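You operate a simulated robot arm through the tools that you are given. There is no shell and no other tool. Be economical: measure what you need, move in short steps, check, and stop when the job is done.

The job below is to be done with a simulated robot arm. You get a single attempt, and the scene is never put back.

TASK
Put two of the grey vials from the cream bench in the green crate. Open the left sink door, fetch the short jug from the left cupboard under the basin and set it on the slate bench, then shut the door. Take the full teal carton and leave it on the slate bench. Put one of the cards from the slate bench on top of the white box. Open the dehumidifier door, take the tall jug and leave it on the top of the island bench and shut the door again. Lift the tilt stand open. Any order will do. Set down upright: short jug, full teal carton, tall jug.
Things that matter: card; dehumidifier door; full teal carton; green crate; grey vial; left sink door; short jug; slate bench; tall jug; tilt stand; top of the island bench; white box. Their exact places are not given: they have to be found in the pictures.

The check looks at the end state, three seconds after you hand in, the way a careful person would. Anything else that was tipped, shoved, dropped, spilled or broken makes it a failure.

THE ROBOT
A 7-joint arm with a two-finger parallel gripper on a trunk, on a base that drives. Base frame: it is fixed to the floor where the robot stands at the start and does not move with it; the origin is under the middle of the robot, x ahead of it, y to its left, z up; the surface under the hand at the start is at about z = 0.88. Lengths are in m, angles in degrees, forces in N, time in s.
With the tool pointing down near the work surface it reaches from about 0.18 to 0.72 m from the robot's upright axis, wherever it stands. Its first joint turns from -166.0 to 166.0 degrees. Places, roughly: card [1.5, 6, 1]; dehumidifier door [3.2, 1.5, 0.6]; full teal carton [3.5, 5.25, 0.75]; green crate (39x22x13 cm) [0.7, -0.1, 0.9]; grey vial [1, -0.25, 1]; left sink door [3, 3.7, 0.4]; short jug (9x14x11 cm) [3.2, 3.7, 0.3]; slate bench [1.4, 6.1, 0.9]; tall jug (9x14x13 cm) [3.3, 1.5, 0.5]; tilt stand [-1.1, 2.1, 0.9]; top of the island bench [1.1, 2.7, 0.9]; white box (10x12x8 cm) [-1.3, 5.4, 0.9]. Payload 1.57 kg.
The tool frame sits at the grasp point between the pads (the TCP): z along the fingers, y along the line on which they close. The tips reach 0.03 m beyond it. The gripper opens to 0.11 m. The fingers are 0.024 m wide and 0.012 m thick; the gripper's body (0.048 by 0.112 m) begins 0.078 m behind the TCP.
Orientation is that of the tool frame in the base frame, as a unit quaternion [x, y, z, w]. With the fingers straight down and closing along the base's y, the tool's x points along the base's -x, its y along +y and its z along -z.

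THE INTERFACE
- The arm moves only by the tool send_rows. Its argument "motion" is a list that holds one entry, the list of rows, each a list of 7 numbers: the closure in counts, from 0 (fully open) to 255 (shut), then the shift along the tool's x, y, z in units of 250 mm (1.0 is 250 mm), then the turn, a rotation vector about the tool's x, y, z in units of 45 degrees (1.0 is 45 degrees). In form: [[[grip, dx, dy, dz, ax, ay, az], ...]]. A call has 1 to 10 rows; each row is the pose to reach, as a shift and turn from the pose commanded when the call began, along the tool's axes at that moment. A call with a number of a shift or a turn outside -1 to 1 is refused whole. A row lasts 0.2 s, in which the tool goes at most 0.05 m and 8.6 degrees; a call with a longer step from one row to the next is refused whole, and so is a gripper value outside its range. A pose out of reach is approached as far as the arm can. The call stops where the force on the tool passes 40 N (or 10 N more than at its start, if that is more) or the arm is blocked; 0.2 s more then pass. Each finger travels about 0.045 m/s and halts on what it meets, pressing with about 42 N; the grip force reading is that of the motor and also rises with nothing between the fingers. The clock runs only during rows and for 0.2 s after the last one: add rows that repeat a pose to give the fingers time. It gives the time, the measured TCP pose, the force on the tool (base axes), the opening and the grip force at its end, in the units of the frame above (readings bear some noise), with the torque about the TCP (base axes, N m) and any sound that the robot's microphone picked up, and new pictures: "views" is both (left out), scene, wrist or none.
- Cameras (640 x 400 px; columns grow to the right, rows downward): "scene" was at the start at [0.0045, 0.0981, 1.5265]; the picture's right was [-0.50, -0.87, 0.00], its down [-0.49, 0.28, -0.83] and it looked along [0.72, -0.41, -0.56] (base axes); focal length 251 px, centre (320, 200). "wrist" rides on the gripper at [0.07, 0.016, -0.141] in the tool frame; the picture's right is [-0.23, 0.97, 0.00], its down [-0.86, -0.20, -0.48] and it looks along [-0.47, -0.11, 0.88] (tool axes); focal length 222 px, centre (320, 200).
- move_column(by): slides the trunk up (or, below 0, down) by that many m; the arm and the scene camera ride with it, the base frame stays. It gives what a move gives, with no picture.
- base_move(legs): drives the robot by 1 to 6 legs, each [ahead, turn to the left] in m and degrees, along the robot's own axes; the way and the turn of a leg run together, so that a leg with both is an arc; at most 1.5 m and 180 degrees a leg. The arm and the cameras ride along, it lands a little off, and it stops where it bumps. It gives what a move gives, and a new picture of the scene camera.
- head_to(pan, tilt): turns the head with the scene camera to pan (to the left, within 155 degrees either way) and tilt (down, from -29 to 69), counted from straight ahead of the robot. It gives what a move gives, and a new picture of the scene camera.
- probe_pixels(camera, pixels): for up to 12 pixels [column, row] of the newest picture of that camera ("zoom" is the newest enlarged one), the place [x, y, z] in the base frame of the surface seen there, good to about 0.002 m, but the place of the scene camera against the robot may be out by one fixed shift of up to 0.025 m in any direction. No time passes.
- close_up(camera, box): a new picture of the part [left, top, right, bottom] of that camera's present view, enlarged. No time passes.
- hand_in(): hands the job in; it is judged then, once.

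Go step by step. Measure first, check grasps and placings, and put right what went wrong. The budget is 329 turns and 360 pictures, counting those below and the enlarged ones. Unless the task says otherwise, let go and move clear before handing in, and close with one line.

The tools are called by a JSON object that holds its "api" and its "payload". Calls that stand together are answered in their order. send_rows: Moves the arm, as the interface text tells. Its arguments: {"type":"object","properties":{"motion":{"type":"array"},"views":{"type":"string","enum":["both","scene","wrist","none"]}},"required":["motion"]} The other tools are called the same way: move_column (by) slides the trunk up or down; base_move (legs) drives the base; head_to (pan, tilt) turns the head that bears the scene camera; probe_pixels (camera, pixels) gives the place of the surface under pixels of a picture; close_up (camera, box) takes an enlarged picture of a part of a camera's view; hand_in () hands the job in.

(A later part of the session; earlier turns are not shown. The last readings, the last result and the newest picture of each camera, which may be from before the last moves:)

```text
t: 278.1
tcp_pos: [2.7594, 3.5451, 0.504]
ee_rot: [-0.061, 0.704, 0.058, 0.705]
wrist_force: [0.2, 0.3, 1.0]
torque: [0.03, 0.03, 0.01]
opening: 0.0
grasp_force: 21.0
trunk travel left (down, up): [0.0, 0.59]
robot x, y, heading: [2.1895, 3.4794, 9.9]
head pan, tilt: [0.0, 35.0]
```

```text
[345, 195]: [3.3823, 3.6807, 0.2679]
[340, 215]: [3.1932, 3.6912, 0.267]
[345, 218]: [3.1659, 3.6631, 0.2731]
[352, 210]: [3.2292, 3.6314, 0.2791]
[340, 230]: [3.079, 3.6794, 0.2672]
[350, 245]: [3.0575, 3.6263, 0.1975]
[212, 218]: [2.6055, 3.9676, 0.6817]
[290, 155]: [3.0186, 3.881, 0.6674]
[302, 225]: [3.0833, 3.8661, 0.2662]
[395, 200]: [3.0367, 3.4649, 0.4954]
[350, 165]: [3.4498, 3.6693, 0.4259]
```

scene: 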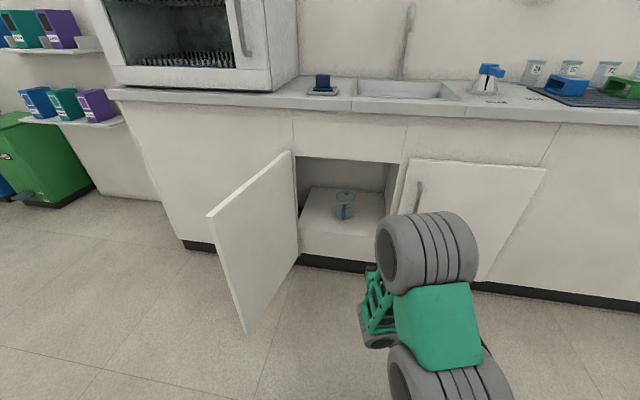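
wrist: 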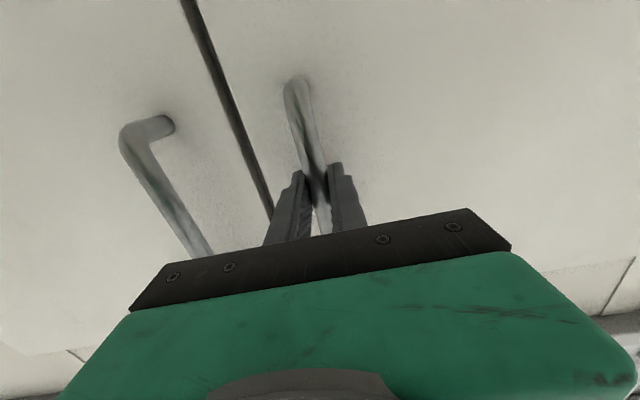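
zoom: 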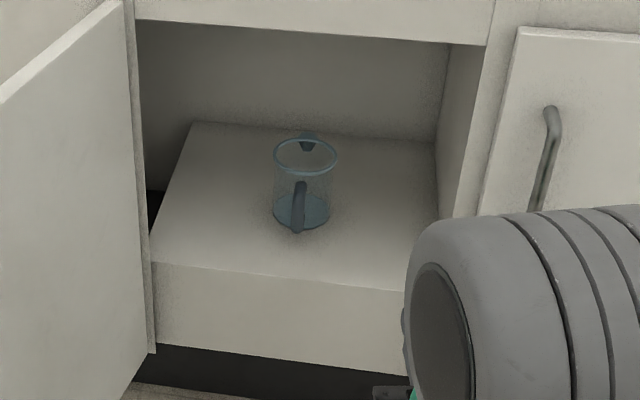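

Jug at about (3.22,3.66) on a shelf at z 0.267, handle toward us. Lower the hand to jug height here to test reach.

{"api": "send_rows", "payload": {"motion": [[[100, 0.1, 0.03, 0, 0, 0, 0], [60, 0.2, 0.06, 0, 0, 0, 0], [30, 0.3, 0.09, 0, 0, 0, 0], [0, 0.4, 0.12, 0, 0, 0, 0], [0, 0.5, 0.15, 0, 0, 0, 0], [0, 0.58, 0.15, 0, 0, 0, 0], [0, 0.58, 0.15, 0, 0, 0, 0]]], "views": "both"}}

```text
t: 279.7
tcp_pos: [2.7542, 3.5794, 0.3568]
ee_rot: [-0.062, 0.704, 0.058, 0.705]
wrist_force: [-0.7, 0.4, 0.1]
torque: [0.0, 0.0, 0.03]
opening: 0.1099
grasp_force: 0.1
trunk travel left (down, up): [0.0, 0.59]
robot x, y, heading: [2.185, 3.4815, 9.7]
head pan, tilt: [0.0, 35.0]
```

scene: 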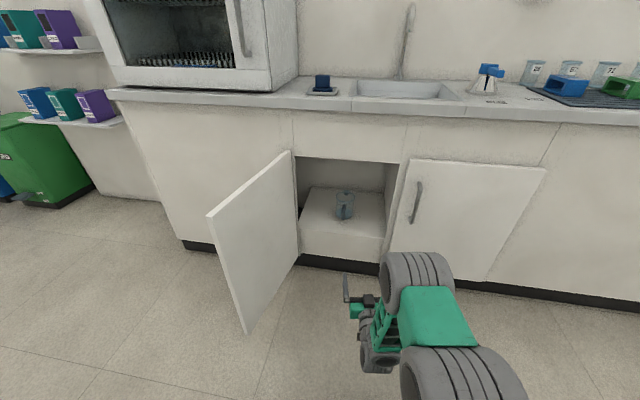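
wrist: 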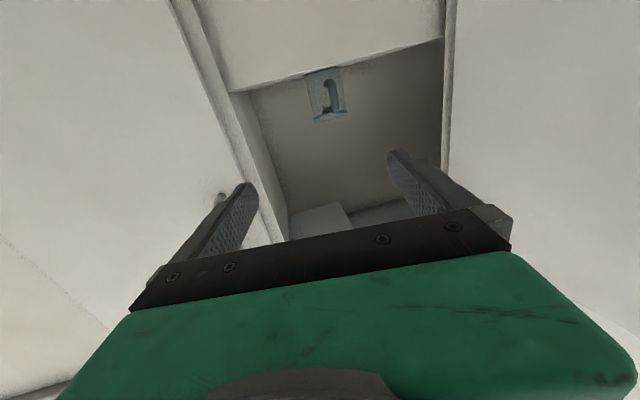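

{"api": "probe_pixels", "payload": {"camera": "scene", "pixels": [[420, 262], [445, 270], [400, 275], [385, 350], [440, 320]]}}

{"api": "probe_pixels", "payload": {"camera": "wrist", "pixels": [[329, 95], [330, 108], [327, 82], [312, 100], [345, 90], [315, 120], [345, 112], [330, 118], [280, 170], [450, 100]]}}

{"api": "close_up", "payload": {"camera": "wrist", "box": [290, 60, 370, 130]}}

```text
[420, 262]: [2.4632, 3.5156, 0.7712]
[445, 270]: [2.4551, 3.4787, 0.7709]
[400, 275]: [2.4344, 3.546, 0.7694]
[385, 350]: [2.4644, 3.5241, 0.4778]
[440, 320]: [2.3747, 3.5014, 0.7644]
```

```text
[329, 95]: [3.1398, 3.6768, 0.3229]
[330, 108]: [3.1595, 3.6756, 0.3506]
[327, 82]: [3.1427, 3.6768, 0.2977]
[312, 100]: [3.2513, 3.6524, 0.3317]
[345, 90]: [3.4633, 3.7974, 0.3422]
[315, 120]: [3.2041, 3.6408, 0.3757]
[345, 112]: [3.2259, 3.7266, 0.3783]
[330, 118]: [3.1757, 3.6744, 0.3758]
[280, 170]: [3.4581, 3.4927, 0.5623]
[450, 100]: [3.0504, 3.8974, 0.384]
```

```text
5.71 times, centred on (330, 95) of wrist
```

zoom: 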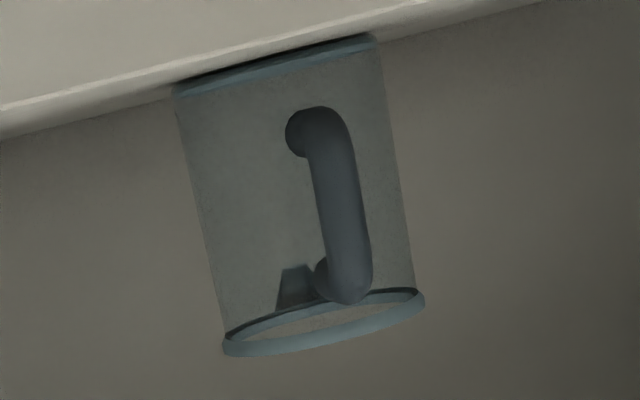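

{"api": "base_move", "payload": {"legs": [[0.28, 0]]}}

{"api": "send_rows", "payload": {"motion": [[[0, 0.02, 0, 0, 0, 0, 0], [0, 0.03, 0, 0, 0, 0, 0]]], "views": "wrist"}}

```text
t: 281.7
tcp_pos: [3.0327, 3.6344, 0.3576]
ee_rot: [-0.064, 0.704, 0.061, 0.705]
wrist_force: [0.5, 0.2, 0.3]
torque: [-0.03, 0.02, -0.01]
opening: 0.1098
grasp_force: 0.1
trunk travel left (down, up): [0.0, 0.59]
robot x, y, heading: [2.4648, 3.5224, 10.0]
head pan, tilt: [0.0, 35.0]
```

scene: 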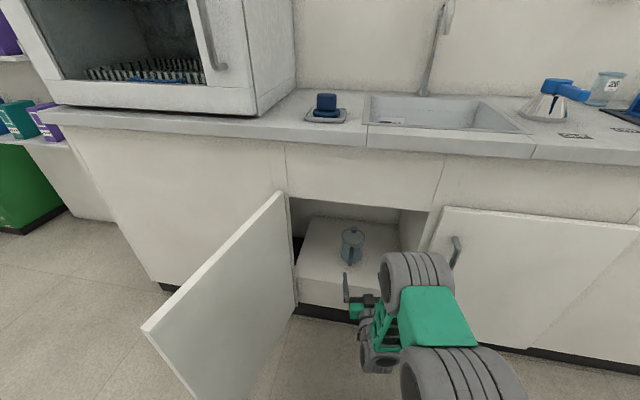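

```text
t: 282.3
tcp_pos: [3.0322, 3.634, 0.3504]
ee_rot: [-0.064, 0.704, 0.061, 0.705]
wrist_force: [0.2, 0.0, 0.7]
torque: [0.02, 0.02, -0.03]
opening: 0.1101
grasp_force: 0.1
trunk travel left (down, up): [0.0, 0.59]
robot x, y, heading: [2.469, 3.5246, 10.4]
head pan, tilt: [0.0, 35.0]
```

wrist: 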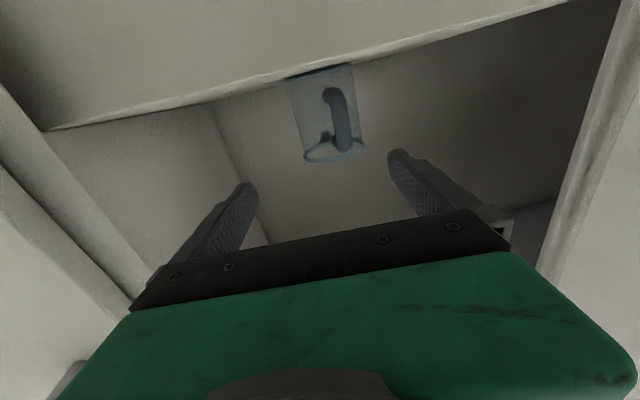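

{"api": "probe_pixels", "payload": {"camera": "wrist", "pixels": [[342, 125], [305, 155], [362, 145], [335, 157], [348, 148], [320, 160], [295, 100], [355, 80]]}}

```text
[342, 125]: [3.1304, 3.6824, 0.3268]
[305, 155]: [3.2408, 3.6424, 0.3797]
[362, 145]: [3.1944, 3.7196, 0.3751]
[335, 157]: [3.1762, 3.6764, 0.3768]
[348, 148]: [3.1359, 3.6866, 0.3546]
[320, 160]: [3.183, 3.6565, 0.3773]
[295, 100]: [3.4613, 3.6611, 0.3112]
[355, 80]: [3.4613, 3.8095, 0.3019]
```

{"api": "send_rows", "payload": {"motion": [[[0, 0, 0.06, 0.08, 0, 0, 0], [0, 0, 0.06, 0.2, 0, 0, 0], [0, 0, 0.06, 0.32, 0, 0, 0], [0, 0, 0.06, 0.44, 0, 0, 0], [0, 0, 0.06, 0.54, 0, 0, 0], [0, 0, 0.06, 0.62, 0, 0, 0], [0, 0, 0.06, 0.68, 0, 0, 0], [0, 0, 0.06, 0.71, 0, 0, 0]]], "views": "both"}}

```text
t: 284.1
tcp_pos: [3.2068, 3.6805, 0.3494]
ee_rot: [-0.065, 0.704, 0.06, 0.705]
wrist_force: [-1.7, -0.2, 0.6]
torque: [-0.01, 0.19, 0.02]
opening: 0.1103
grasp_force: 0.1
out of reach, approached as far as the arm can: row 4, 5
trunk travel left (down, up): [0.0, 0.59]
robot x, y, heading: [2.4688, 3.5248, 10.1]
head pan, tilt: [0.0, 35.0]
```

scene: 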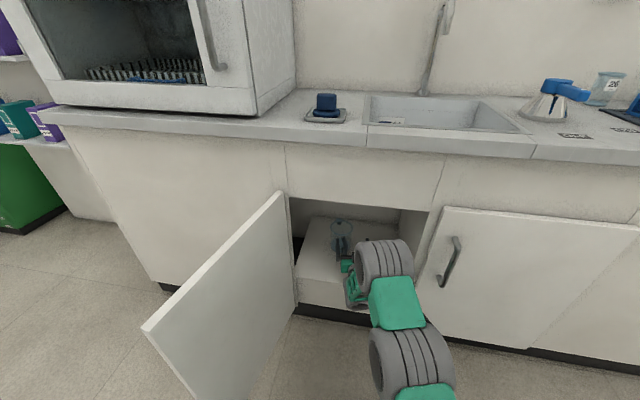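
wrist: 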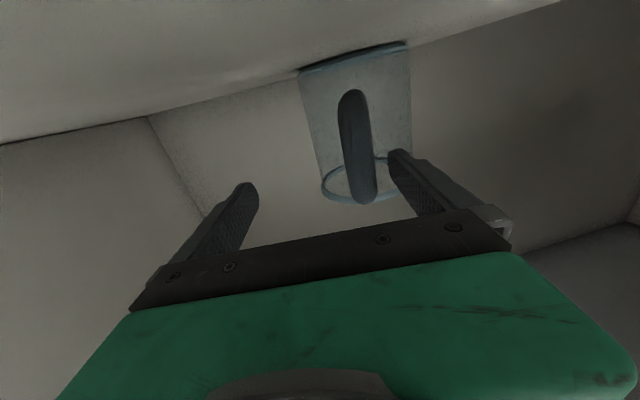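

The jug looks off to the right of centre; re-measure before closing.

{"api": "probe_pixels", "payload": {"camera": "wrist", "pixels": [[355, 140], [365, 195], [325, 180], [345, 200], [405, 160], [380, 195], [320, 130], [350, 60], [300, 90]]}}

{"api": "close_up", "payload": {"camera": "scene", "box": [290, 190, 430, 310]}}

```text
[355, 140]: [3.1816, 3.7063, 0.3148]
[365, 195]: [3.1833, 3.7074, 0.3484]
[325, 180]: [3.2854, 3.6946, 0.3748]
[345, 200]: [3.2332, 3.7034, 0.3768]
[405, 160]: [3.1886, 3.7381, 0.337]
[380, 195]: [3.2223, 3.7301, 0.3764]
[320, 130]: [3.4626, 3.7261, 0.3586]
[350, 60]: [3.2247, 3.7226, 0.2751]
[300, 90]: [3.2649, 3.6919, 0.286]
```

```text
3.33 times, centred on (360, 250) of scene
```

zoom: 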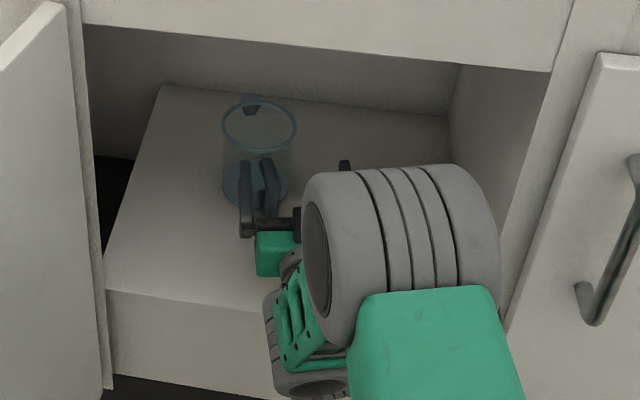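

A finger nudged the jug (still upright), now centred near (3.266,3.735). Retract and re-approach, lined up left.

{"api": "send_rows", "payload": {"motion": [[[0, 0, -0.01, -0.08, 0, 0, 0], [0, 0, -0.01, -0.18, 0, 0, 0], [0, 0, -0.01, -0.28, 0, 0, 0], [0, 0, -0.01, -0.36, 0, 0, 0], [0, 0, -0.01, -0.36, 0, 0, 0]]], "views": "wrist"}}

```text
t: 285.3
tcp_pos: [3.119, 3.6616, 0.3506]
ee_rot: [-0.064, 0.704, 0.06, 0.705]
wrist_force: [-0.7, 0.6, -0.6]
torque: [0.01, 0.01, 0.0]
opening: 0.1098
grasp_force: 0.1
trunk travel left (down, up): [0.0, 0.59]
robot x, y, heading: [2.4683, 3.5217, 10.4]
head pan, tilt: [0.0, 35.0]
```

wrist: 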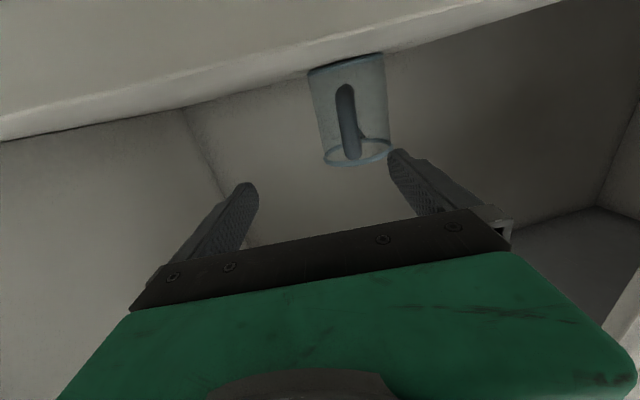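

{"api": "send_rows", "payload": {"motion": [[[0, 0, 0.05, 0.03, -0.06, 0, 0], [0, 0, 0.1, 0.06, -0.12, 0, 0], [0, 0, 0.113, 0.1, -0.178, 0, 0], [0, 0, 0.113, 0.106, -0.178, 0, 0]]], "views": "wrist"}}

{"api": "probe_pixels", "payload": {"camera": "wrist", "pixels": [[320, 130], [325, 150], [300, 160], [340, 165], [355, 150], [320, 110], [330, 165], [312, 165]]}}

```text
t: 286.3
tcp_pos: [3.1177, 3.6893, 0.3371]
ee_rot: [-0.1, 0.712, 0.094, 0.689]
wrist_force: [0.9, 0.9, -0.1]
torque: [-0.02, 0.01, 0.02]
opening: 0.1101
grasp_force: 0.1
out of reach, approached as far as the arm can: row 3, 4
trunk travel left (down, up): [0.0, 0.59]
robot x, y, heading: [2.4672, 3.5279, 10.5]
head pan, tilt: [0.0, 35.0]
```

wrist: 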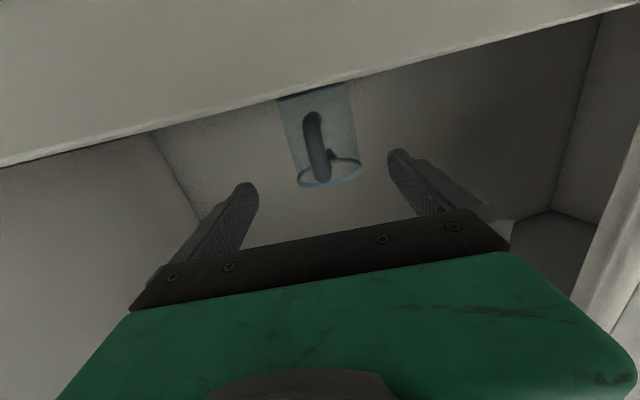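

```text
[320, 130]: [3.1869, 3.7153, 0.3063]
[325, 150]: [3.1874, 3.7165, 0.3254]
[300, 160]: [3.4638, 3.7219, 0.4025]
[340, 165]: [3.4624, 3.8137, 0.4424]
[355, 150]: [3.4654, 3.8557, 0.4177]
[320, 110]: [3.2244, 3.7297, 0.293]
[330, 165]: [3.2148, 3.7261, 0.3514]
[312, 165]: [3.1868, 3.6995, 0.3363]
```

Low reach and the shelf edge call for a downward-pitched tool. Back off and pitch it down about 23°.

{"api": "base_move", "payload": {"legs": [[-0.15, 0]]}}

{"api": "send_rows", "payload": {"motion": [[[0, 0, 0, 0, 0, 0.17, 0], [0, 0, 0, 0, 0, 0.34, 0], [0, 0, 0, 0, 0, 0.48, 0], [0, 0, 0, 0, 0, 0.48, 0]]], "views": "wrist"}}

```text
t: 287.7
tcp_pos: [2.9682, 3.6618, 0.3358]
ee_rot: [-0.101, 0.712, 0.095, 0.689]
wrist_force: [0.3, 0.4, 0.3]
torque: [0.01, -0.01, -0.03]
opening: 0.1099
grasp_force: 0.1
trunk travel left (down, up): [0.0, 0.59]
robot x, y, heading: [2.3154, 3.504, 10.0]
head pan, tilt: [0.0, 35.0]
```

scene: 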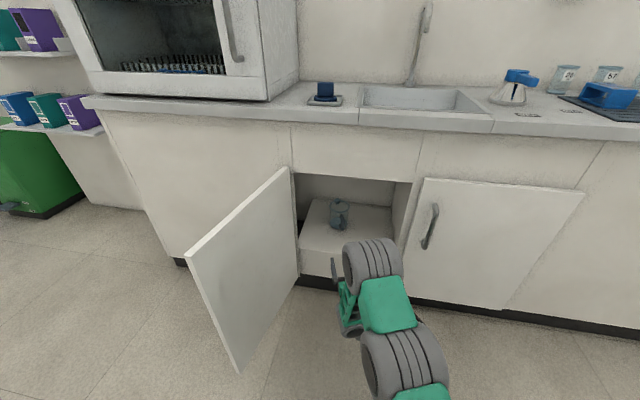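

```text
t: 288.7
tcp_pos: [2.9698, 3.6624, 0.3365]
ee_rot: [-0.117, 0.828, 0.074, 0.544]
wrist_force: [0.3, -0.9, 0.0]
torque: [0.0, 0.01, 0.02]
opening: 0.11
grasp_force: 0.0
out of reach, approached as far as the arm can: row 1
trunk travel left (down, up): [0.0, 0.59]
robot x, y, heading: [2.3166, 3.4995, 10.2]
head pan, tilt: [0.0, 35.0]
```

wrist: 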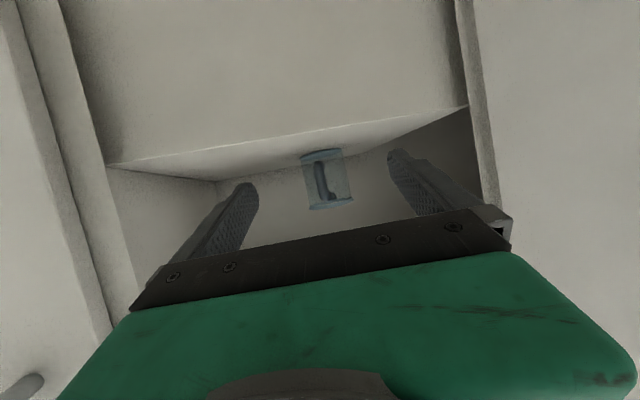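

{"api": "probe_pixels", "payload": {"camera": "wrist", "pixels": [[321, 180], [306, 180], [348, 178], [330, 198], [312, 207], [352, 200], [330, 206], [338, 205], [320, 150]]}}

{"api": "close_up", "payload": {"camera": "wrist", "box": [290, 140, 370, 220]}}

```text
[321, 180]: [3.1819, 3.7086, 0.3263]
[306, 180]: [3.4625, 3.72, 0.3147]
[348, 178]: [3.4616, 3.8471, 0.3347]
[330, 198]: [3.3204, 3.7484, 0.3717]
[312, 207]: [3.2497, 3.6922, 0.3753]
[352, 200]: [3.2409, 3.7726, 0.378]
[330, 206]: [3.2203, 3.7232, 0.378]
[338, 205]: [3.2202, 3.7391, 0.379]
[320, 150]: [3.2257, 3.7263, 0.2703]
```

```text
5.00 times, centred on (330, 180) of wrist
```

zoom: 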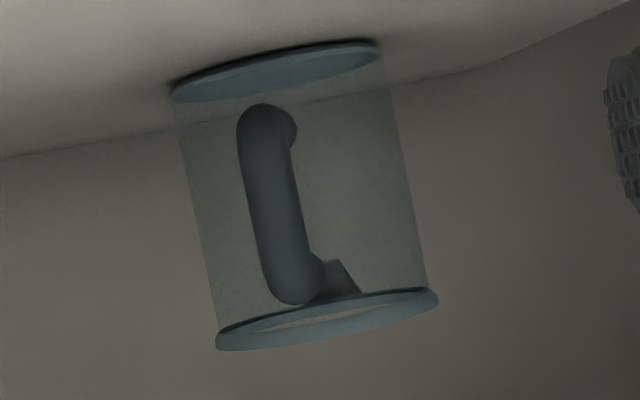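

{"api": "base_move", "payload": {"legs": [[0.15, 0]]}}

{"api": "send_rows", "payload": {"motion": [[[0, 0, 0.01, 0, 0, 0, 0], [0, 0, 0.01, 0, 0, 0, 0]]], "views": "wrist"}}

{"api": "probe_pixels", "payload": {"camera": "wrist", "pixels": [[320, 200], [325, 185], [330, 220], [315, 225], [345, 215], [300, 215], [355, 205]]}}

```text
t: 290.1
tcp_pos: [3.1155, 3.6919, 0.3362]
ee_rot: [-0.119, 0.828, 0.075, 0.543]
wrist_force: [-0.1, 0.2, -0.6]
torque: [-0.01, -0.04, -0.02]
opening: 0.1098
grasp_force: 0.0
trunk travel left (down, up): [0.0, 0.59]
robot x, y, heading: [2.4625, 3.5269, 10.3]
head pan, tilt: [0.0, 35.0]
```

scene: 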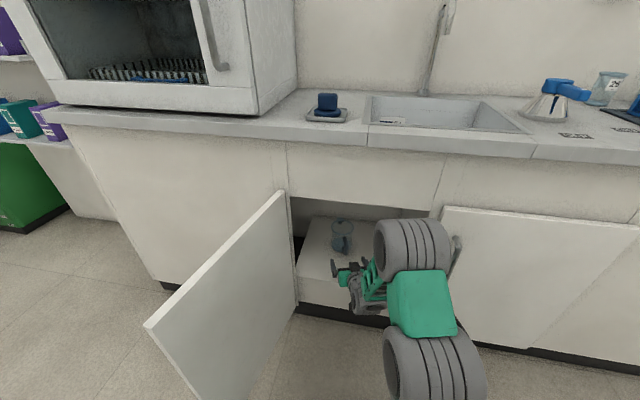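

```text
t: 290.6
tcp_pos: [3.1138, 3.6939, 0.3354]
ee_rot: [-0.118, 0.827, 0.076, 0.544]
wrist_force: [0.1, 0.3, -0.3]
torque: [0.01, -0.01, -0.02]
opening: 0.1099
grasp_force: 0.0
trunk travel left (down, up): [0.0, 0.59]
robot x, y, heading: [2.4662, 3.5271, 10.2]
head pan, tilt: [0.0, 35.0]
```

wrist: 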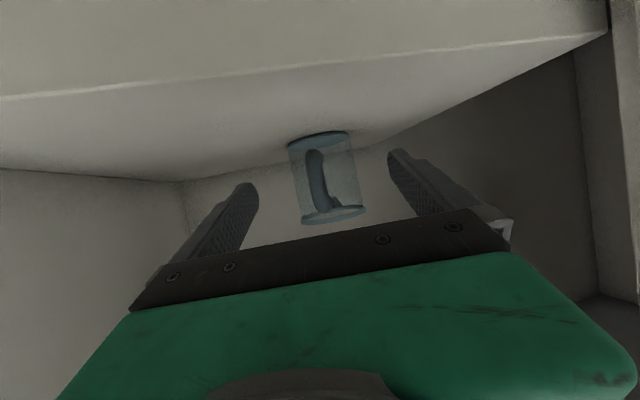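

```text
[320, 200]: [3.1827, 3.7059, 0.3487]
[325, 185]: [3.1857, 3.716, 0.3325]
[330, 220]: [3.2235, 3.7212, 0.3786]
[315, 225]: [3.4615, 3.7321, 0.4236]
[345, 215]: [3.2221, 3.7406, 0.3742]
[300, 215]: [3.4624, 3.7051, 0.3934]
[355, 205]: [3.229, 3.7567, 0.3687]
```

{"api": "send_rows", "payload": {"motion": [[[0, -0.03, -0.014, 0.07, 0, 0, 0], [0, -0.06, -0.014, 0.14, 0, 0, 0], [0, -0.09, -0.014, 0.21, 0, 0, 0], [0, -0.12, -0.014, 0.28, 0, 0, 0], [0, -0.12, -0.014, 0.28, 0, 0, 0]]], "views": "wrist"}}

```text
t: 291.9
tcp_pos: [3.1898, 3.7124, 0.3358]
ee_rot: [-0.118, 0.828, 0.074, 0.543]
wrist_force: [-0.5, -0.4, -0.9]
torque: [0.01, 0.02, 0.02]
opening: 0.1101
grasp_force: 0.1
trunk travel left (down, up): [0.0, 0.59]
robot x, y, heading: [2.4636, 3.5212, 10.4]
head pan, tilt: [0.0, 35.0]
```

wrist: 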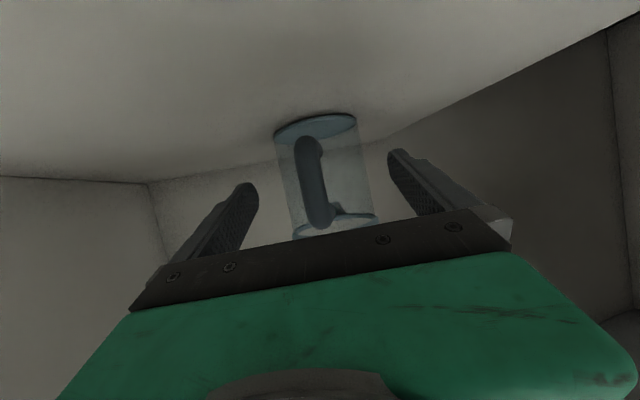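

{"api": "send_rows", "payload": {"motion": [[[0, -0.03, 0, 0.07, 0, 0, 0], [0, -0.06, 0, 0.14, 0, 0, 0], [0, -0.085, 0, 0.2, 0, 0, 0], [0, -0.1, 0, 0.235, 0, 0, 0], [0, -0.1, 0, 0.235, 0, 0, 0], [255, -0.1, 0, 0.235, 0, 0, 0], [255, -0.1, 0, 0.235, 0, 0, 0], [255, -0.1, 0, 0.235, 0, 0, 0], [255, -0.1, 0, 0.235, 0, 0, 0]]], "views": "wrist"}}

```text
t: 293.9
tcp_pos: [3.2502, 3.7276, 0.3353]
ee_rot: [-0.119, 0.827, 0.076, 0.543]
wrist_force: [-0.4, -1.0, -0.5]
torque: [0.01, -0.01, 0.01]
opening: 0.0847
grasp_force: 36.6
trunk travel left (down, up): [0.0, 0.59]
robot x, y, heading: [2.462, 3.5254, 10.2]
head pan, tilt: [0.0, 35.0]
```

wrist: 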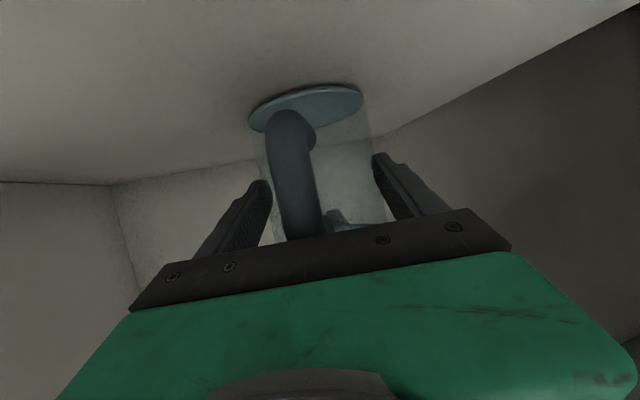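

Gripped (0.0847). Lift and withdraw.

{"api": "send_rows", "payload": {"motion": [[[255, -0.05, 0, -0.02, 0, 0, 0], [255, -0.1, 0, -0.043, 0, 0, 0], [255, -0.147, 0, -0.064, 0, 0, 0], [255, -0.147, 0, -0.064, 0, 0, 0]]], "views": "both"}}

```text
t: 294.9
tcp_pos: [3.2495, 3.7279, 0.3771]
ee_rot: [-0.118, 0.828, 0.075, 0.543]
wrist_force: [0.0, -0.8, -0.7]
torque: [0.01, 0.0, -0.02]
opening: 0.0844
grasp_force: 41.8
trunk travel left (down, up): [0.0, 0.59]
robot x, y, heading: [2.4666, 3.5259, 10.6]
head pan, tilt: [0.0, 35.0]
```

scene: 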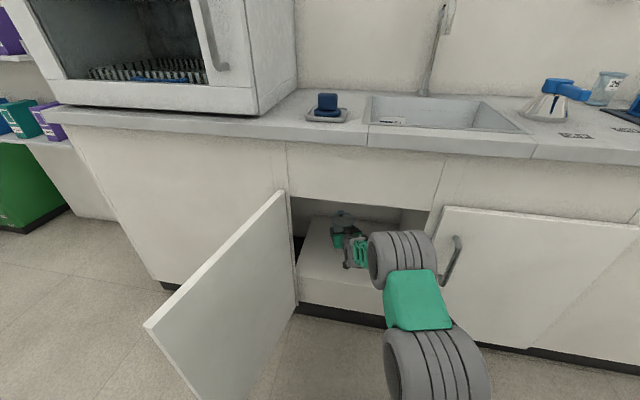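
wrist: 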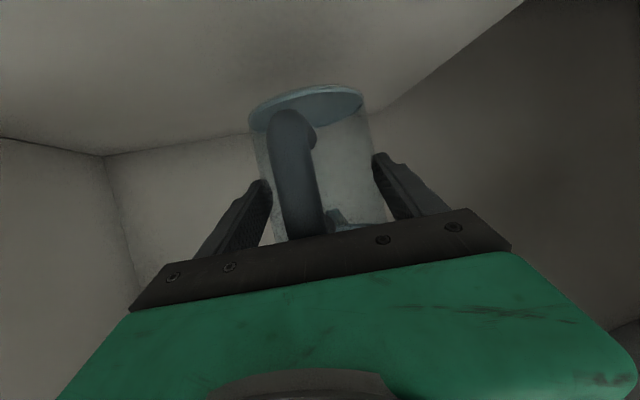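

{"api": "base_move", "payload": {"legs": [[-0.35, 0]]}}

{"api": "move_column", "payload": {"by": 0.4}}

{"api": "move_column", "payload": {"by": 0.15}}

{"api": "head_to", "payload": {"pan": 90, "tilt": 20}}

```text
t: 297.1
tcp_pos: [2.9016, 3.6583, 0.3773]
ee_rot: [-0.115, 0.829, 0.073, 0.543]
wrist_force: [-0.7, -0.4, -0.8]
torque: [0.0, 0.03, -0.01]
opening: 0.0841
grasp_force: 42.0
trunk travel left (down, up): [0.0, 0.59]
robot x, y, heading: [2.1165, 3.4587, 9.9]
head pan, tilt: [0.0, 35.0]
```

scene: 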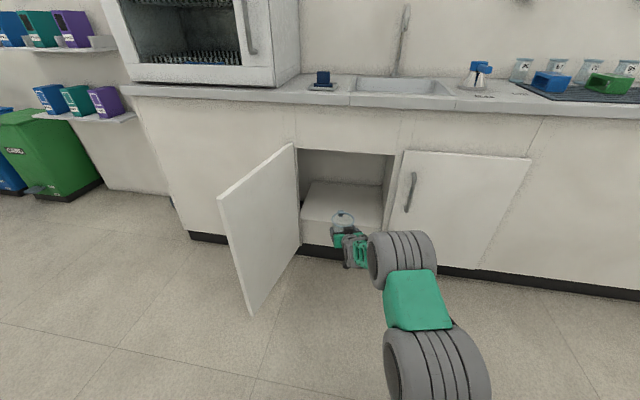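

```text
t: 301.0
tcp_pos: [2.901, 3.6581, 0.7765]
ee_rot: [-0.115, 0.828, 0.073, 0.544]
wrist_force: [0.7, 0.7, -1.5]
torque: [0.0, -0.01, 0.01]
opening: 0.0837
grasp_force: 42.0
trunk travel left (down, up): [-0.4, 0.19]
robot x, y, heading: [2.1133, 3.46, 10.0]
head pan, tilt: [0.0, 35.0]
```

```text
t: 302.7
tcp_pos: [2.9004, 3.6591, 0.926]
ee_rot: [-0.115, 0.829, 0.073, 0.543]
wrist_force: [0.4, 0.1, -1.3]
torque: [-0.01, -0.09, -0.03]
opening: 0.0838
grasp_force: 42.5
trunk travel left (down, up): [-0.55, 0.04]
robot x, y, heading: [2.1163, 3.4601, 9.8]
head pan, tilt: [0.0, 35.0]
```

```text
t: 304.4
tcp_pos: [2.9002, 3.6585, 0.9254]
ee_rot: [-0.114, 0.828, 0.073, 0.544]
wrist_force: [0.2, -0.5, -1.1]
torque: [0.03, -0.01, 0.03]
opening: 0.0837
grasp_force: 42.0
trunk travel left (down, up): [-0.55, 0.04]
robot x, y, heading: [2.1157, 3.4629, 10.2]
head pan, tilt: [90.0, 20.0]
```

scene: 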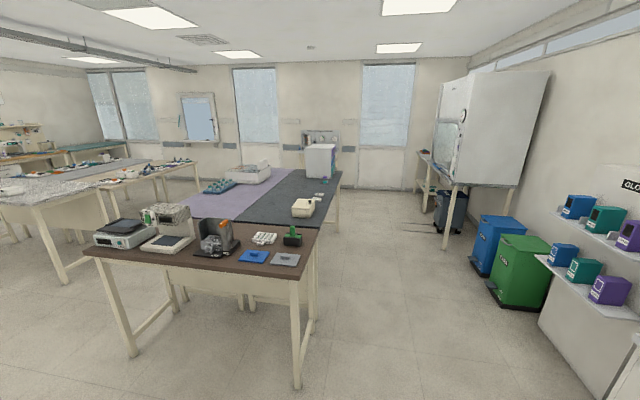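

{"api": "send_rows", "payload": {"motion": [[[255, 0.02, 0, -0.12, 0, 0, 0], [255, 0.02, 0, -0.27, 0, 0, 0], [255, -0.05, 0, -0.42, 0, 0, 0], [255, -0.15, 0, -0.56, 0, 0, 0], [255, -0.25, 0, -0.7, 0, 0, 0], [255, -0.34, 0, -0.84, 0, 0, 0], [255, -0.34, 0, -0.93, 0, 0, 0]]], "views": "none"}}

{"api": "probe_pixels", "payload": {"camera": "scene", "pixels": [[340, 172], [318, 228], [297, 385], [240, 222], [300, 207], [318, 160], [335, 230], [490, 280], [535, 262], [580, 270], [603, 218], [290, 185]]}}

{"api": "close_up", "payload": {"camera": "scene", "box": [530, 170, 640, 320]}}

{"api": "close_up", "payload": {"camera": "scene", "box": [180, 120, 360, 280]}}

```text
t: 306.0
tcp_pos: [2.7259, 3.612, 1.0959]
ee_rot: [-0.115, 0.828, 0.073, 0.543]
wrist_force: [0.6, 0.3, -1.9]
torque: [-0.01, 0.01, 0.03]
opening: 0.0835
grasp_force: 41.7
trunk travel left (down, up): [-0.55, 0.04]
robot x, y, heading: [2.1179, 3.4625, 9.9]
head pan, tilt: [90.0, 20.0]
```

```text
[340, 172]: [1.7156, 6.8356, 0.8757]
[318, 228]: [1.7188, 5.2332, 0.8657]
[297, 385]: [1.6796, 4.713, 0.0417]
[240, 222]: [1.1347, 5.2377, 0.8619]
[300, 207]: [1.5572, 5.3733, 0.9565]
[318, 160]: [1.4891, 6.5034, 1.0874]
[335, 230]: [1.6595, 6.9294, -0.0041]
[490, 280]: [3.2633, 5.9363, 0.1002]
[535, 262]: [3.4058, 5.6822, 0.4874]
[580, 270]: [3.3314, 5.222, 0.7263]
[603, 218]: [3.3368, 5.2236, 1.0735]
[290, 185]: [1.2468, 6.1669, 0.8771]
```

```text
2.67 times, centred on (585, 245) of scene
```

zoom: 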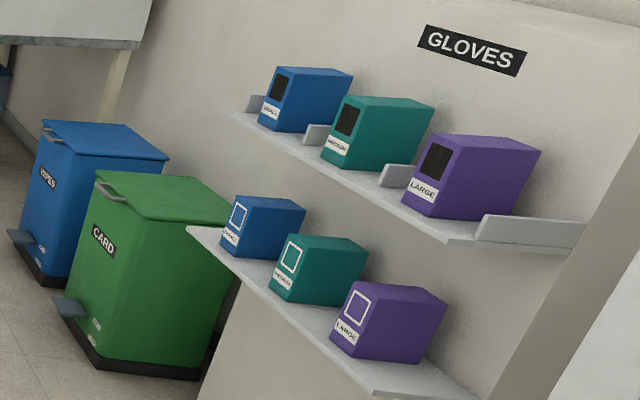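

```text
2.50 times, centred on (270, 200) of scene
```

zoom: 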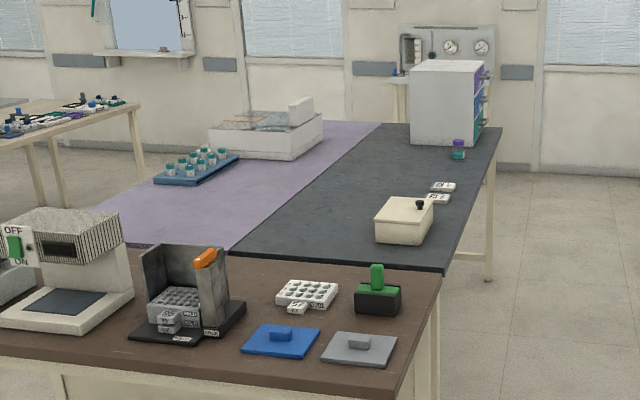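

The lower teal box is the sealed (full) one at about (3.33,5.22,0.73). Drive north to the slate bench.

{"api": "base_move", "payload": {"legs": [[0, 76], [1.2, 0], [1.2, 0]]}}

{"api": "head_to", "payload": {"pan": 75, "tilt": 35}}

```text
t: 320.8
tcp_pos: [2.492, 6.4374, 1.0959]
ee_rot: [-0.578, 0.604, 0.377, 0.398]
wrist_force: [0.2, -0.3, -1.8]
torque: [0.05, -0.01, 0.03]
opening: 0.0834
grasp_force: 41.8
trunk travel left (down, up): [-0.55, 0.04]
robot x, y, heading: [2.4444, 5.8092, 81.5]
head pan, tilt: [90.0, 20.0]
```

scene: 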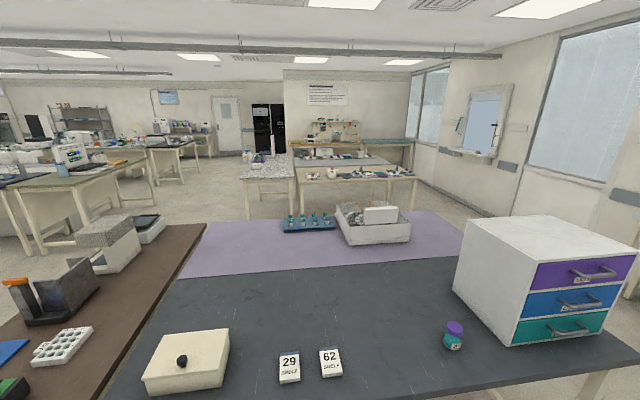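

```text
t: 321.5
tcp_pos: [2.4928, 6.4366, 1.0955]
ee_rot: [-0.578, 0.604, 0.377, 0.398]
wrist_force: [0.3, -0.2, -1.9]
torque: [0.03, -0.01, -0.02]
opening: 0.0835
grasp_force: 42.0
trunk travel left (down, up): [-0.55, 0.04]
robot x, y, heading: [2.4452, 5.8077, 81.5]
head pan, tilt: [75.0, 35.0]
```

scene: 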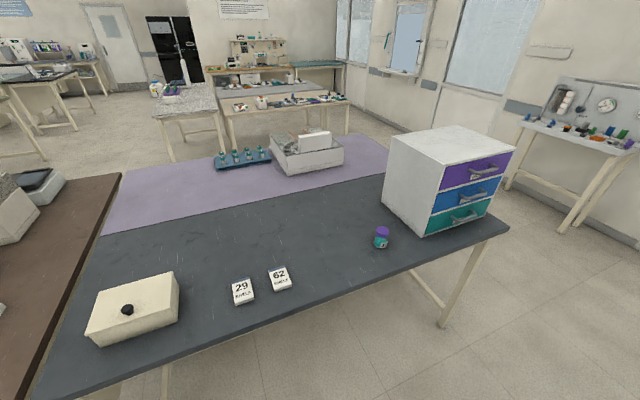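

{"api": "probe_pixels", "payload": {"camera": "scene", "pixels": [[242, 290], [280, 278], [381, 238], [180, 290], [90, 335], [330, 240], [340, 270], [385, 205], [250, 240], [506, 228], [400, 265], [300, 300]]}}

{"api": "close_up", "payload": {"camera": "scene", "box": [200, 240, 320, 320]}}

```text
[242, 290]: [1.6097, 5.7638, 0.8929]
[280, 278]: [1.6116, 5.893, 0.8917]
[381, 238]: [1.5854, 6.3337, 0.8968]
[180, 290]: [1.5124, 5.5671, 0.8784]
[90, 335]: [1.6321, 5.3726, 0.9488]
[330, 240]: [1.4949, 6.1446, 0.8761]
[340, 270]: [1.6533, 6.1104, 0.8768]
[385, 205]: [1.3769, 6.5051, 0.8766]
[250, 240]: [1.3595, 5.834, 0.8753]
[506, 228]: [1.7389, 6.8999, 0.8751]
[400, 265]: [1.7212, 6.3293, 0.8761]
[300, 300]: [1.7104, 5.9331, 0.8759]
```

```text
5.00 times, centred on (260, 280) of scene
```

zoom: 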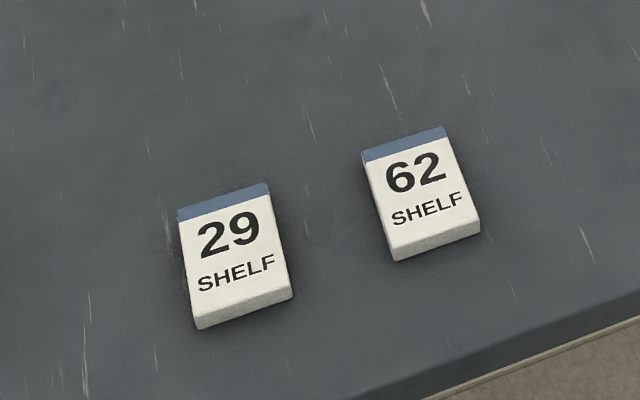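

Two cards "29"/"62" lie at (1.61,5.76) and (1.61,5.89). I'll set the jug at about (1.56,6.13). Line up facing west.

{"api": "base_move", "payload": {"legs": [[0.36, 0], [0, 98.5], [0.28, 0]]}}

{"api": "head_to", "payload": {"pan": 0, "tilt": 45}}

```text
t: 329.5
tcp_pos: [1.5882, 6.1241, 1.0965]
ee_rot: [0.836, 0.041, -0.547, 0.024]
wrist_force: [-0.4, 0.5, -1.4]
torque: [0.02, 0.02, 0.01]
opening: 0.0834
grasp_force: 41.6
trunk travel left (down, up): [-0.55, 0.04]
robot x, y, heading: [2.2185, 6.1652, 179.9]
head pan, tilt: [75.0, 35.0]
```

scene: 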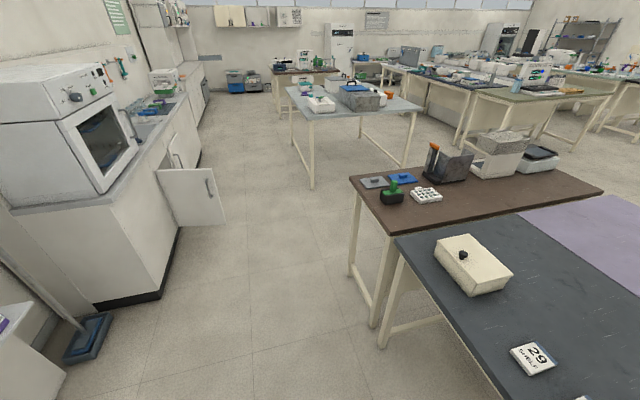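

```text
t: 330.9
tcp_pos: [1.5877, 6.1245, 1.0966]
ee_rot: [0.835, 0.041, -0.548, 0.025]
wrist_force: [0.0, -0.4, -1.8]
torque: [-0.02, -0.02, 0.02]
opening: 0.0836
grasp_force: 42.0
trunk travel left (down, up): [-0.55, 0.04]
robot x, y, heading: [2.2153, 6.1626, 180.0]
head pan, tilt: [0.0, 45.0]
```

scene: 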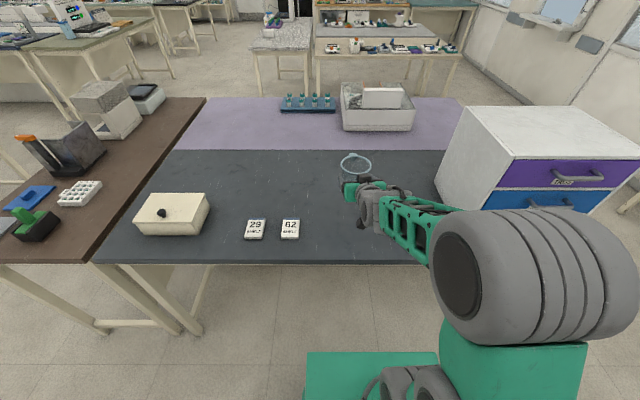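

{"api": "move_column", "payload": {"by": -0.14}}

{"api": "send_rows", "payload": {"motion": [[[255, 0.01, 0, 0.004, 0, 0, 0], [255, 0.02, 0, 0.008, 0, 0, 0], [255, 0.02, 0, 0.008, 0, 0, 0]]], "views": "wrist"}}

{"api": "probe_pixels", "payload": {"camera": "wrist", "pixels": [[300, 95], [255, 125], [300, 60], [350, 85], [150, 60], [450, 60]]}}

```text
t: 332.6
tcp_pos: [1.5894, 6.1232, 0.9561]
ee_rot: [0.835, 0.041, -0.548, 0.025]
wrist_force: [-0.6, 0.5, -0.9]
torque: [0.02, 0.01, 0.04]
opening: 0.0836
grasp_force: 41.7
trunk travel left (down, up): [-0.41, 0.18]
robot x, y, heading: [2.2179, 6.1621, 180.1]
head pan, tilt: [0.0, 45.0]
```

```text
t: 333.4
tcp_pos: [1.5895, 6.1256, 0.9514]
ee_rot: [0.835, 0.041, -0.548, 0.025]
wrist_force: [-0.5, -0.7, -0.7]
torque: [-0.06, 0.01, 0.01]
opening: 0.0835
grasp_force: 42.0
trunk travel left (down, up): [-0.41, 0.18]
robot x, y, heading: [2.2167, 6.1603, 179.7]
head pan, tilt: [0.0, 45.0]
```

wrist: 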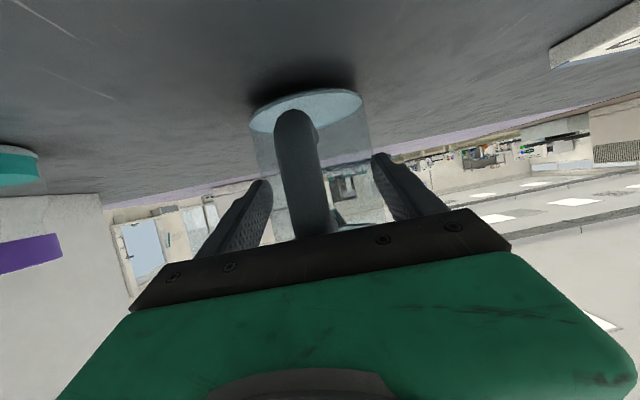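

```text
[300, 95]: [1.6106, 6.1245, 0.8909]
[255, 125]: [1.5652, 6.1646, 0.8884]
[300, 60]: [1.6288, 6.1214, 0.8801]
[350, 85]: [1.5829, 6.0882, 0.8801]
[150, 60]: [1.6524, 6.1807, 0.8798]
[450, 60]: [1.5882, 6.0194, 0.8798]
```

{"api": "send_rows", "payload": {"motion": [[[255, 0.008, 0, 0.003, 0, 0, 0], [255, 0.015, 0, 0.006, 0, 0, 0], [255, 0.022, 0, 0.009, 0, 0, 0], [255, 0.029, 0, 0.012, 0, 0, 0]]], "views": "none"}}

```text
t: 334.4
tcp_pos: [1.5884, 6.1254, 0.945]
ee_rot: [0.834, 0.041, -0.55, 0.025]
wrist_force: [-3.3, 0.6, 8.9]
torque: [-0.2, 0.04, -0.07]
opening: 0.0835
grasp_force: 42.4
trunk travel left (down, up): [-0.41, 0.18]
robot x, y, heading: [2.2225, 6.1603, 179.8]
head pan, tilt: [0.0, 45.0]
```

{"api": "send_rows", "payload": {"motion": [[[255, -0.003, 0, -0.001, 0, 0, 0], [150, -0.003, 0, -0.001, 0, 0, 0], [60, -0.003, 0, -0.001, 0, 0, 0], [0, -0.003, 0, -0.001, 0, 0, 0], [0, -0.003, 0, -0.001, 0, 0, 0]]], "views": "wrist"}}

```text
t: 335.6
tcp_pos: [1.5892, 6.1242, 0.9436]
ee_rot: [0.835, 0.041, -0.548, 0.025]
wrist_force: [-0.1, -0.6, -0.1]
torque: [0.0, -0.03, -0.01]
opening: 0.1099
grasp_force: 0.2
trunk travel left (down, up): [-0.41, 0.18]
robot x, y, heading: [2.2219, 6.1647, 179.8]
head pan, tilt: [0.0, 45.0]
```

wrist: 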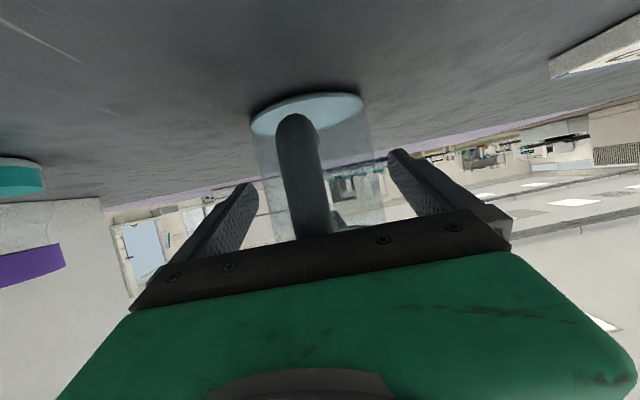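

{"api": "send_rows", "payload": {"motion": [[[0, 0, 0, -0.1, 0, 0, 0], [0, 0, 0, -0.22, 0, 0, 0], [0, 0, 0, -0.36, 0, 0, 0], [0, 0, 0, -0.5, 0, 0, 0], [0, 0, 0, -0.64, 0, 0, 0]]], "views": "both"}}

```text
t: 336.8
tcp_pos: [1.7381, 6.1393, 1.0072]
ee_rot: [0.835, 0.04, -0.548, 0.024]
wrist_force: [-0.3, 0.0, -0.4]
torque: [0.02, 0.0, -0.01]
opening: 0.1098
grasp_force: 0.2
trunk travel left (down, up): [-0.41, 0.18]
robot x, y, heading: [2.2216, 6.1623, 179.8]
head pan, tilt: [0.0, 45.0]
```

scene: 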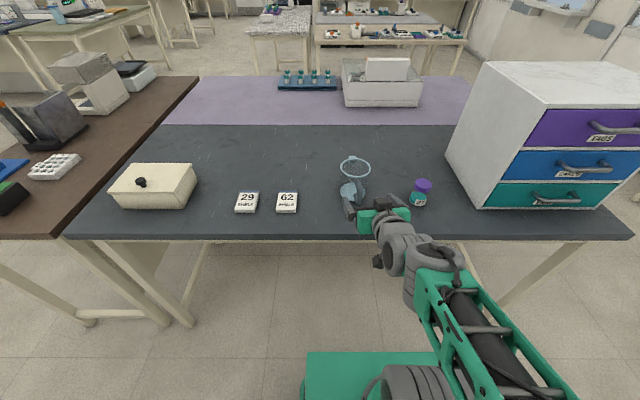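
wrist: 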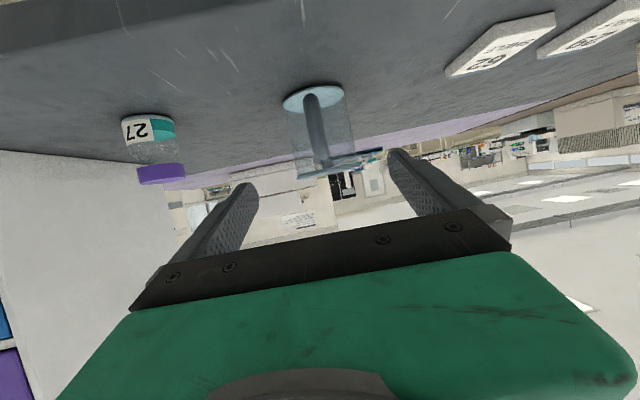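

Jug is upright on the slate bench. Next the full teal carton on the lower glove shelf.

{"api": "base_move", "payload": {"legs": [[-0.3, 0], [0, 90], [0.95, 0], [0, 90]]}}

{"api": "head_to", "payload": {"pan": 0, "tilt": 30}}

```text
t: 350.9
tcp_pos: [3.0151, 5.2073, 1.0077]
ee_rot: [-0.007, 0.836, 0.002, 0.548]
wrist_force: [0.2, -0.9, 0.2]
torque: [-0.01, 0.0, 0.03]
opening: 0.11
grasp_force: 0.0
trunk travel left (down, up): [-0.41, 0.18]
robot x, y, heading: [2.5311, 5.2211, -5.0]
head pan, tilt: [0.0, 45.0]
```

scene: 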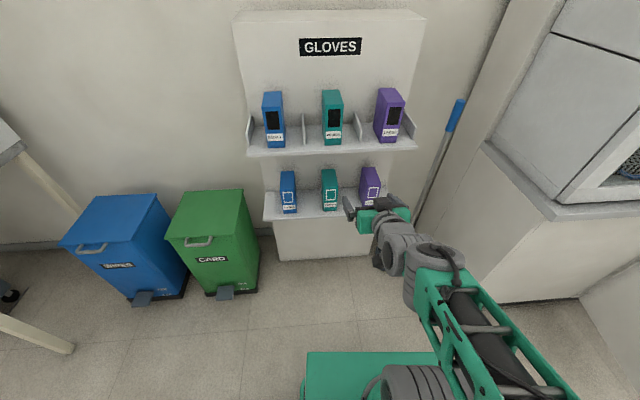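

```text
t: 351.6
tcp_pos: [3.0145, 5.206, 1.0063]
ee_rot: [-0.007, 0.837, 0.002, 0.548]
wrist_force: [-0.1, -0.7, 0.1]
torque: [0.0, 0.02, 0.01]
opening: 0.11
grasp_force: 0.0
trunk travel left (down, up): [-0.41, 0.18]
robot x, y, heading: [2.5344, 5.2225, -4.9]
head pan, tilt: [0.0, 30.0]
```

scene: 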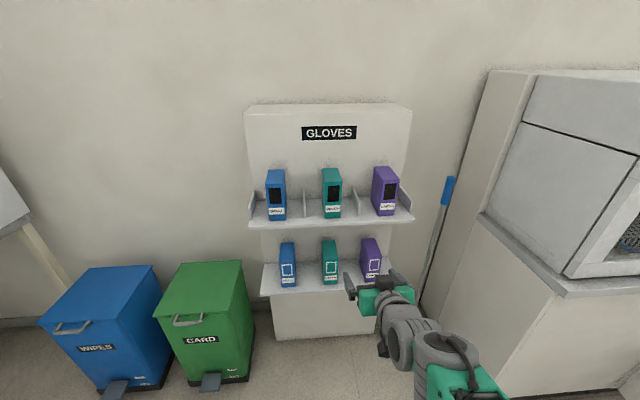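

{"api": "close_up", "payload": {"camera": "scene", "box": [250, 150, 420, 300]}}

{"api": "probe_pixels", "payload": {"camera": "scene", "pixels": [[329, 270], [324, 250], [336, 250], [323, 284], [338, 284], [330, 242], [289, 270], [372, 265], [331, 210], [330, 225], [365, 222], [335, 290]]}}

```text
2.67 times, centred on (335, 225) of scene
```

zoom: 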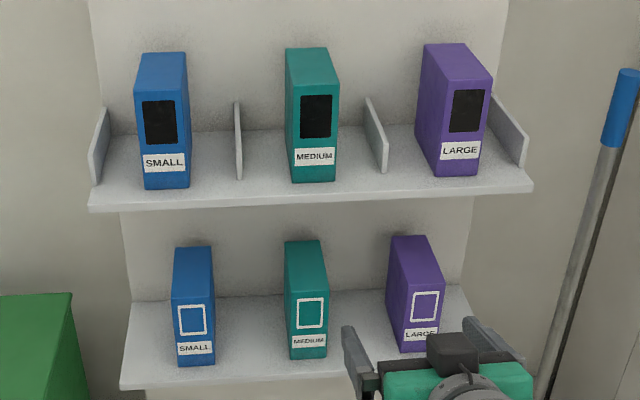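

```text
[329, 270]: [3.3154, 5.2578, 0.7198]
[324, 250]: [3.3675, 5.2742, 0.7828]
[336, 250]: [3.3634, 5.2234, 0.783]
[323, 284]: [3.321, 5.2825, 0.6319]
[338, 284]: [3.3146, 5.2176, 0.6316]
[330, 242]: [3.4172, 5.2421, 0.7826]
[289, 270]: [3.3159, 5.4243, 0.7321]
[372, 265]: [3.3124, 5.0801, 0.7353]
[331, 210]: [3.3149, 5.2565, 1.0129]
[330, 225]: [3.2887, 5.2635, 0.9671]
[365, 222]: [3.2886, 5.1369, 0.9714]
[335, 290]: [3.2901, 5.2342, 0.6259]
```

{"api": "move_column", "payload": {"by": -0.29}}

{"api": "send_rows", "payload": {"motion": [[[40, 0, 0.04, 0, 0, 0, 0], [40, 0, 0.1, 0, 0, 0, 0], [40, 0, 0.16, 0, 0, 0, 0], [40, 0, 0.18, 0, 0, 0, 0]]], "views": "both"}}

```text
t: 354.5
tcp_pos: [3.018, 5.206, 0.7009]
ee_rot: [-0.006, 0.846, 0.003, 0.534]
wrist_force: [0.1, -0.1, 0.2]
torque: [-0.02, 0.03, 0.0]
opening: 0.1102
grasp_force: 0.2
trunk travel left (down, up): [-0.12, 0.47]
robot x, y, heading: [2.5341, 5.2225, -5.0]
head pan, tilt: [0.0, 30.0]
```

```text
t: 355.5
tcp_pos: [3.0177, 5.2523, 0.7005]
ee_rot: [-0.008, 0.846, -0.003, 0.534]
wrist_force: [-0.2, -0.9, 0.4]
torque: [0.01, -0.04, -0.03]
opening: 0.0927
grasp_force: 0.1
trunk travel left (down, up): [-0.12, 0.47]
robot x, y, heading: [2.5349, 5.2223, -5.0]
head pan, tilt: [0.0, 30.0]
```

scene: 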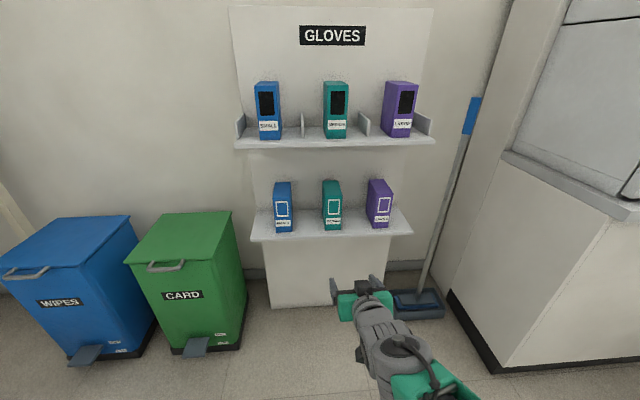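
wrist: 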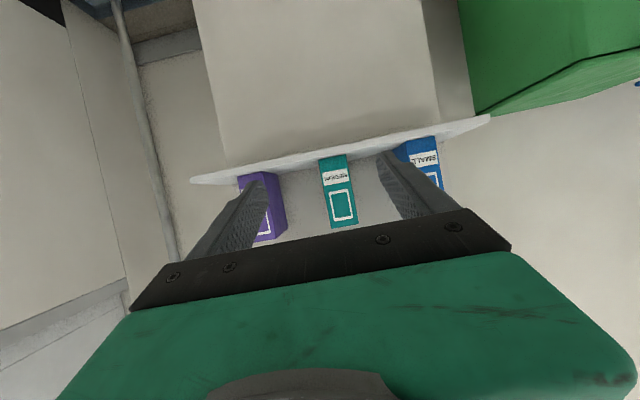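

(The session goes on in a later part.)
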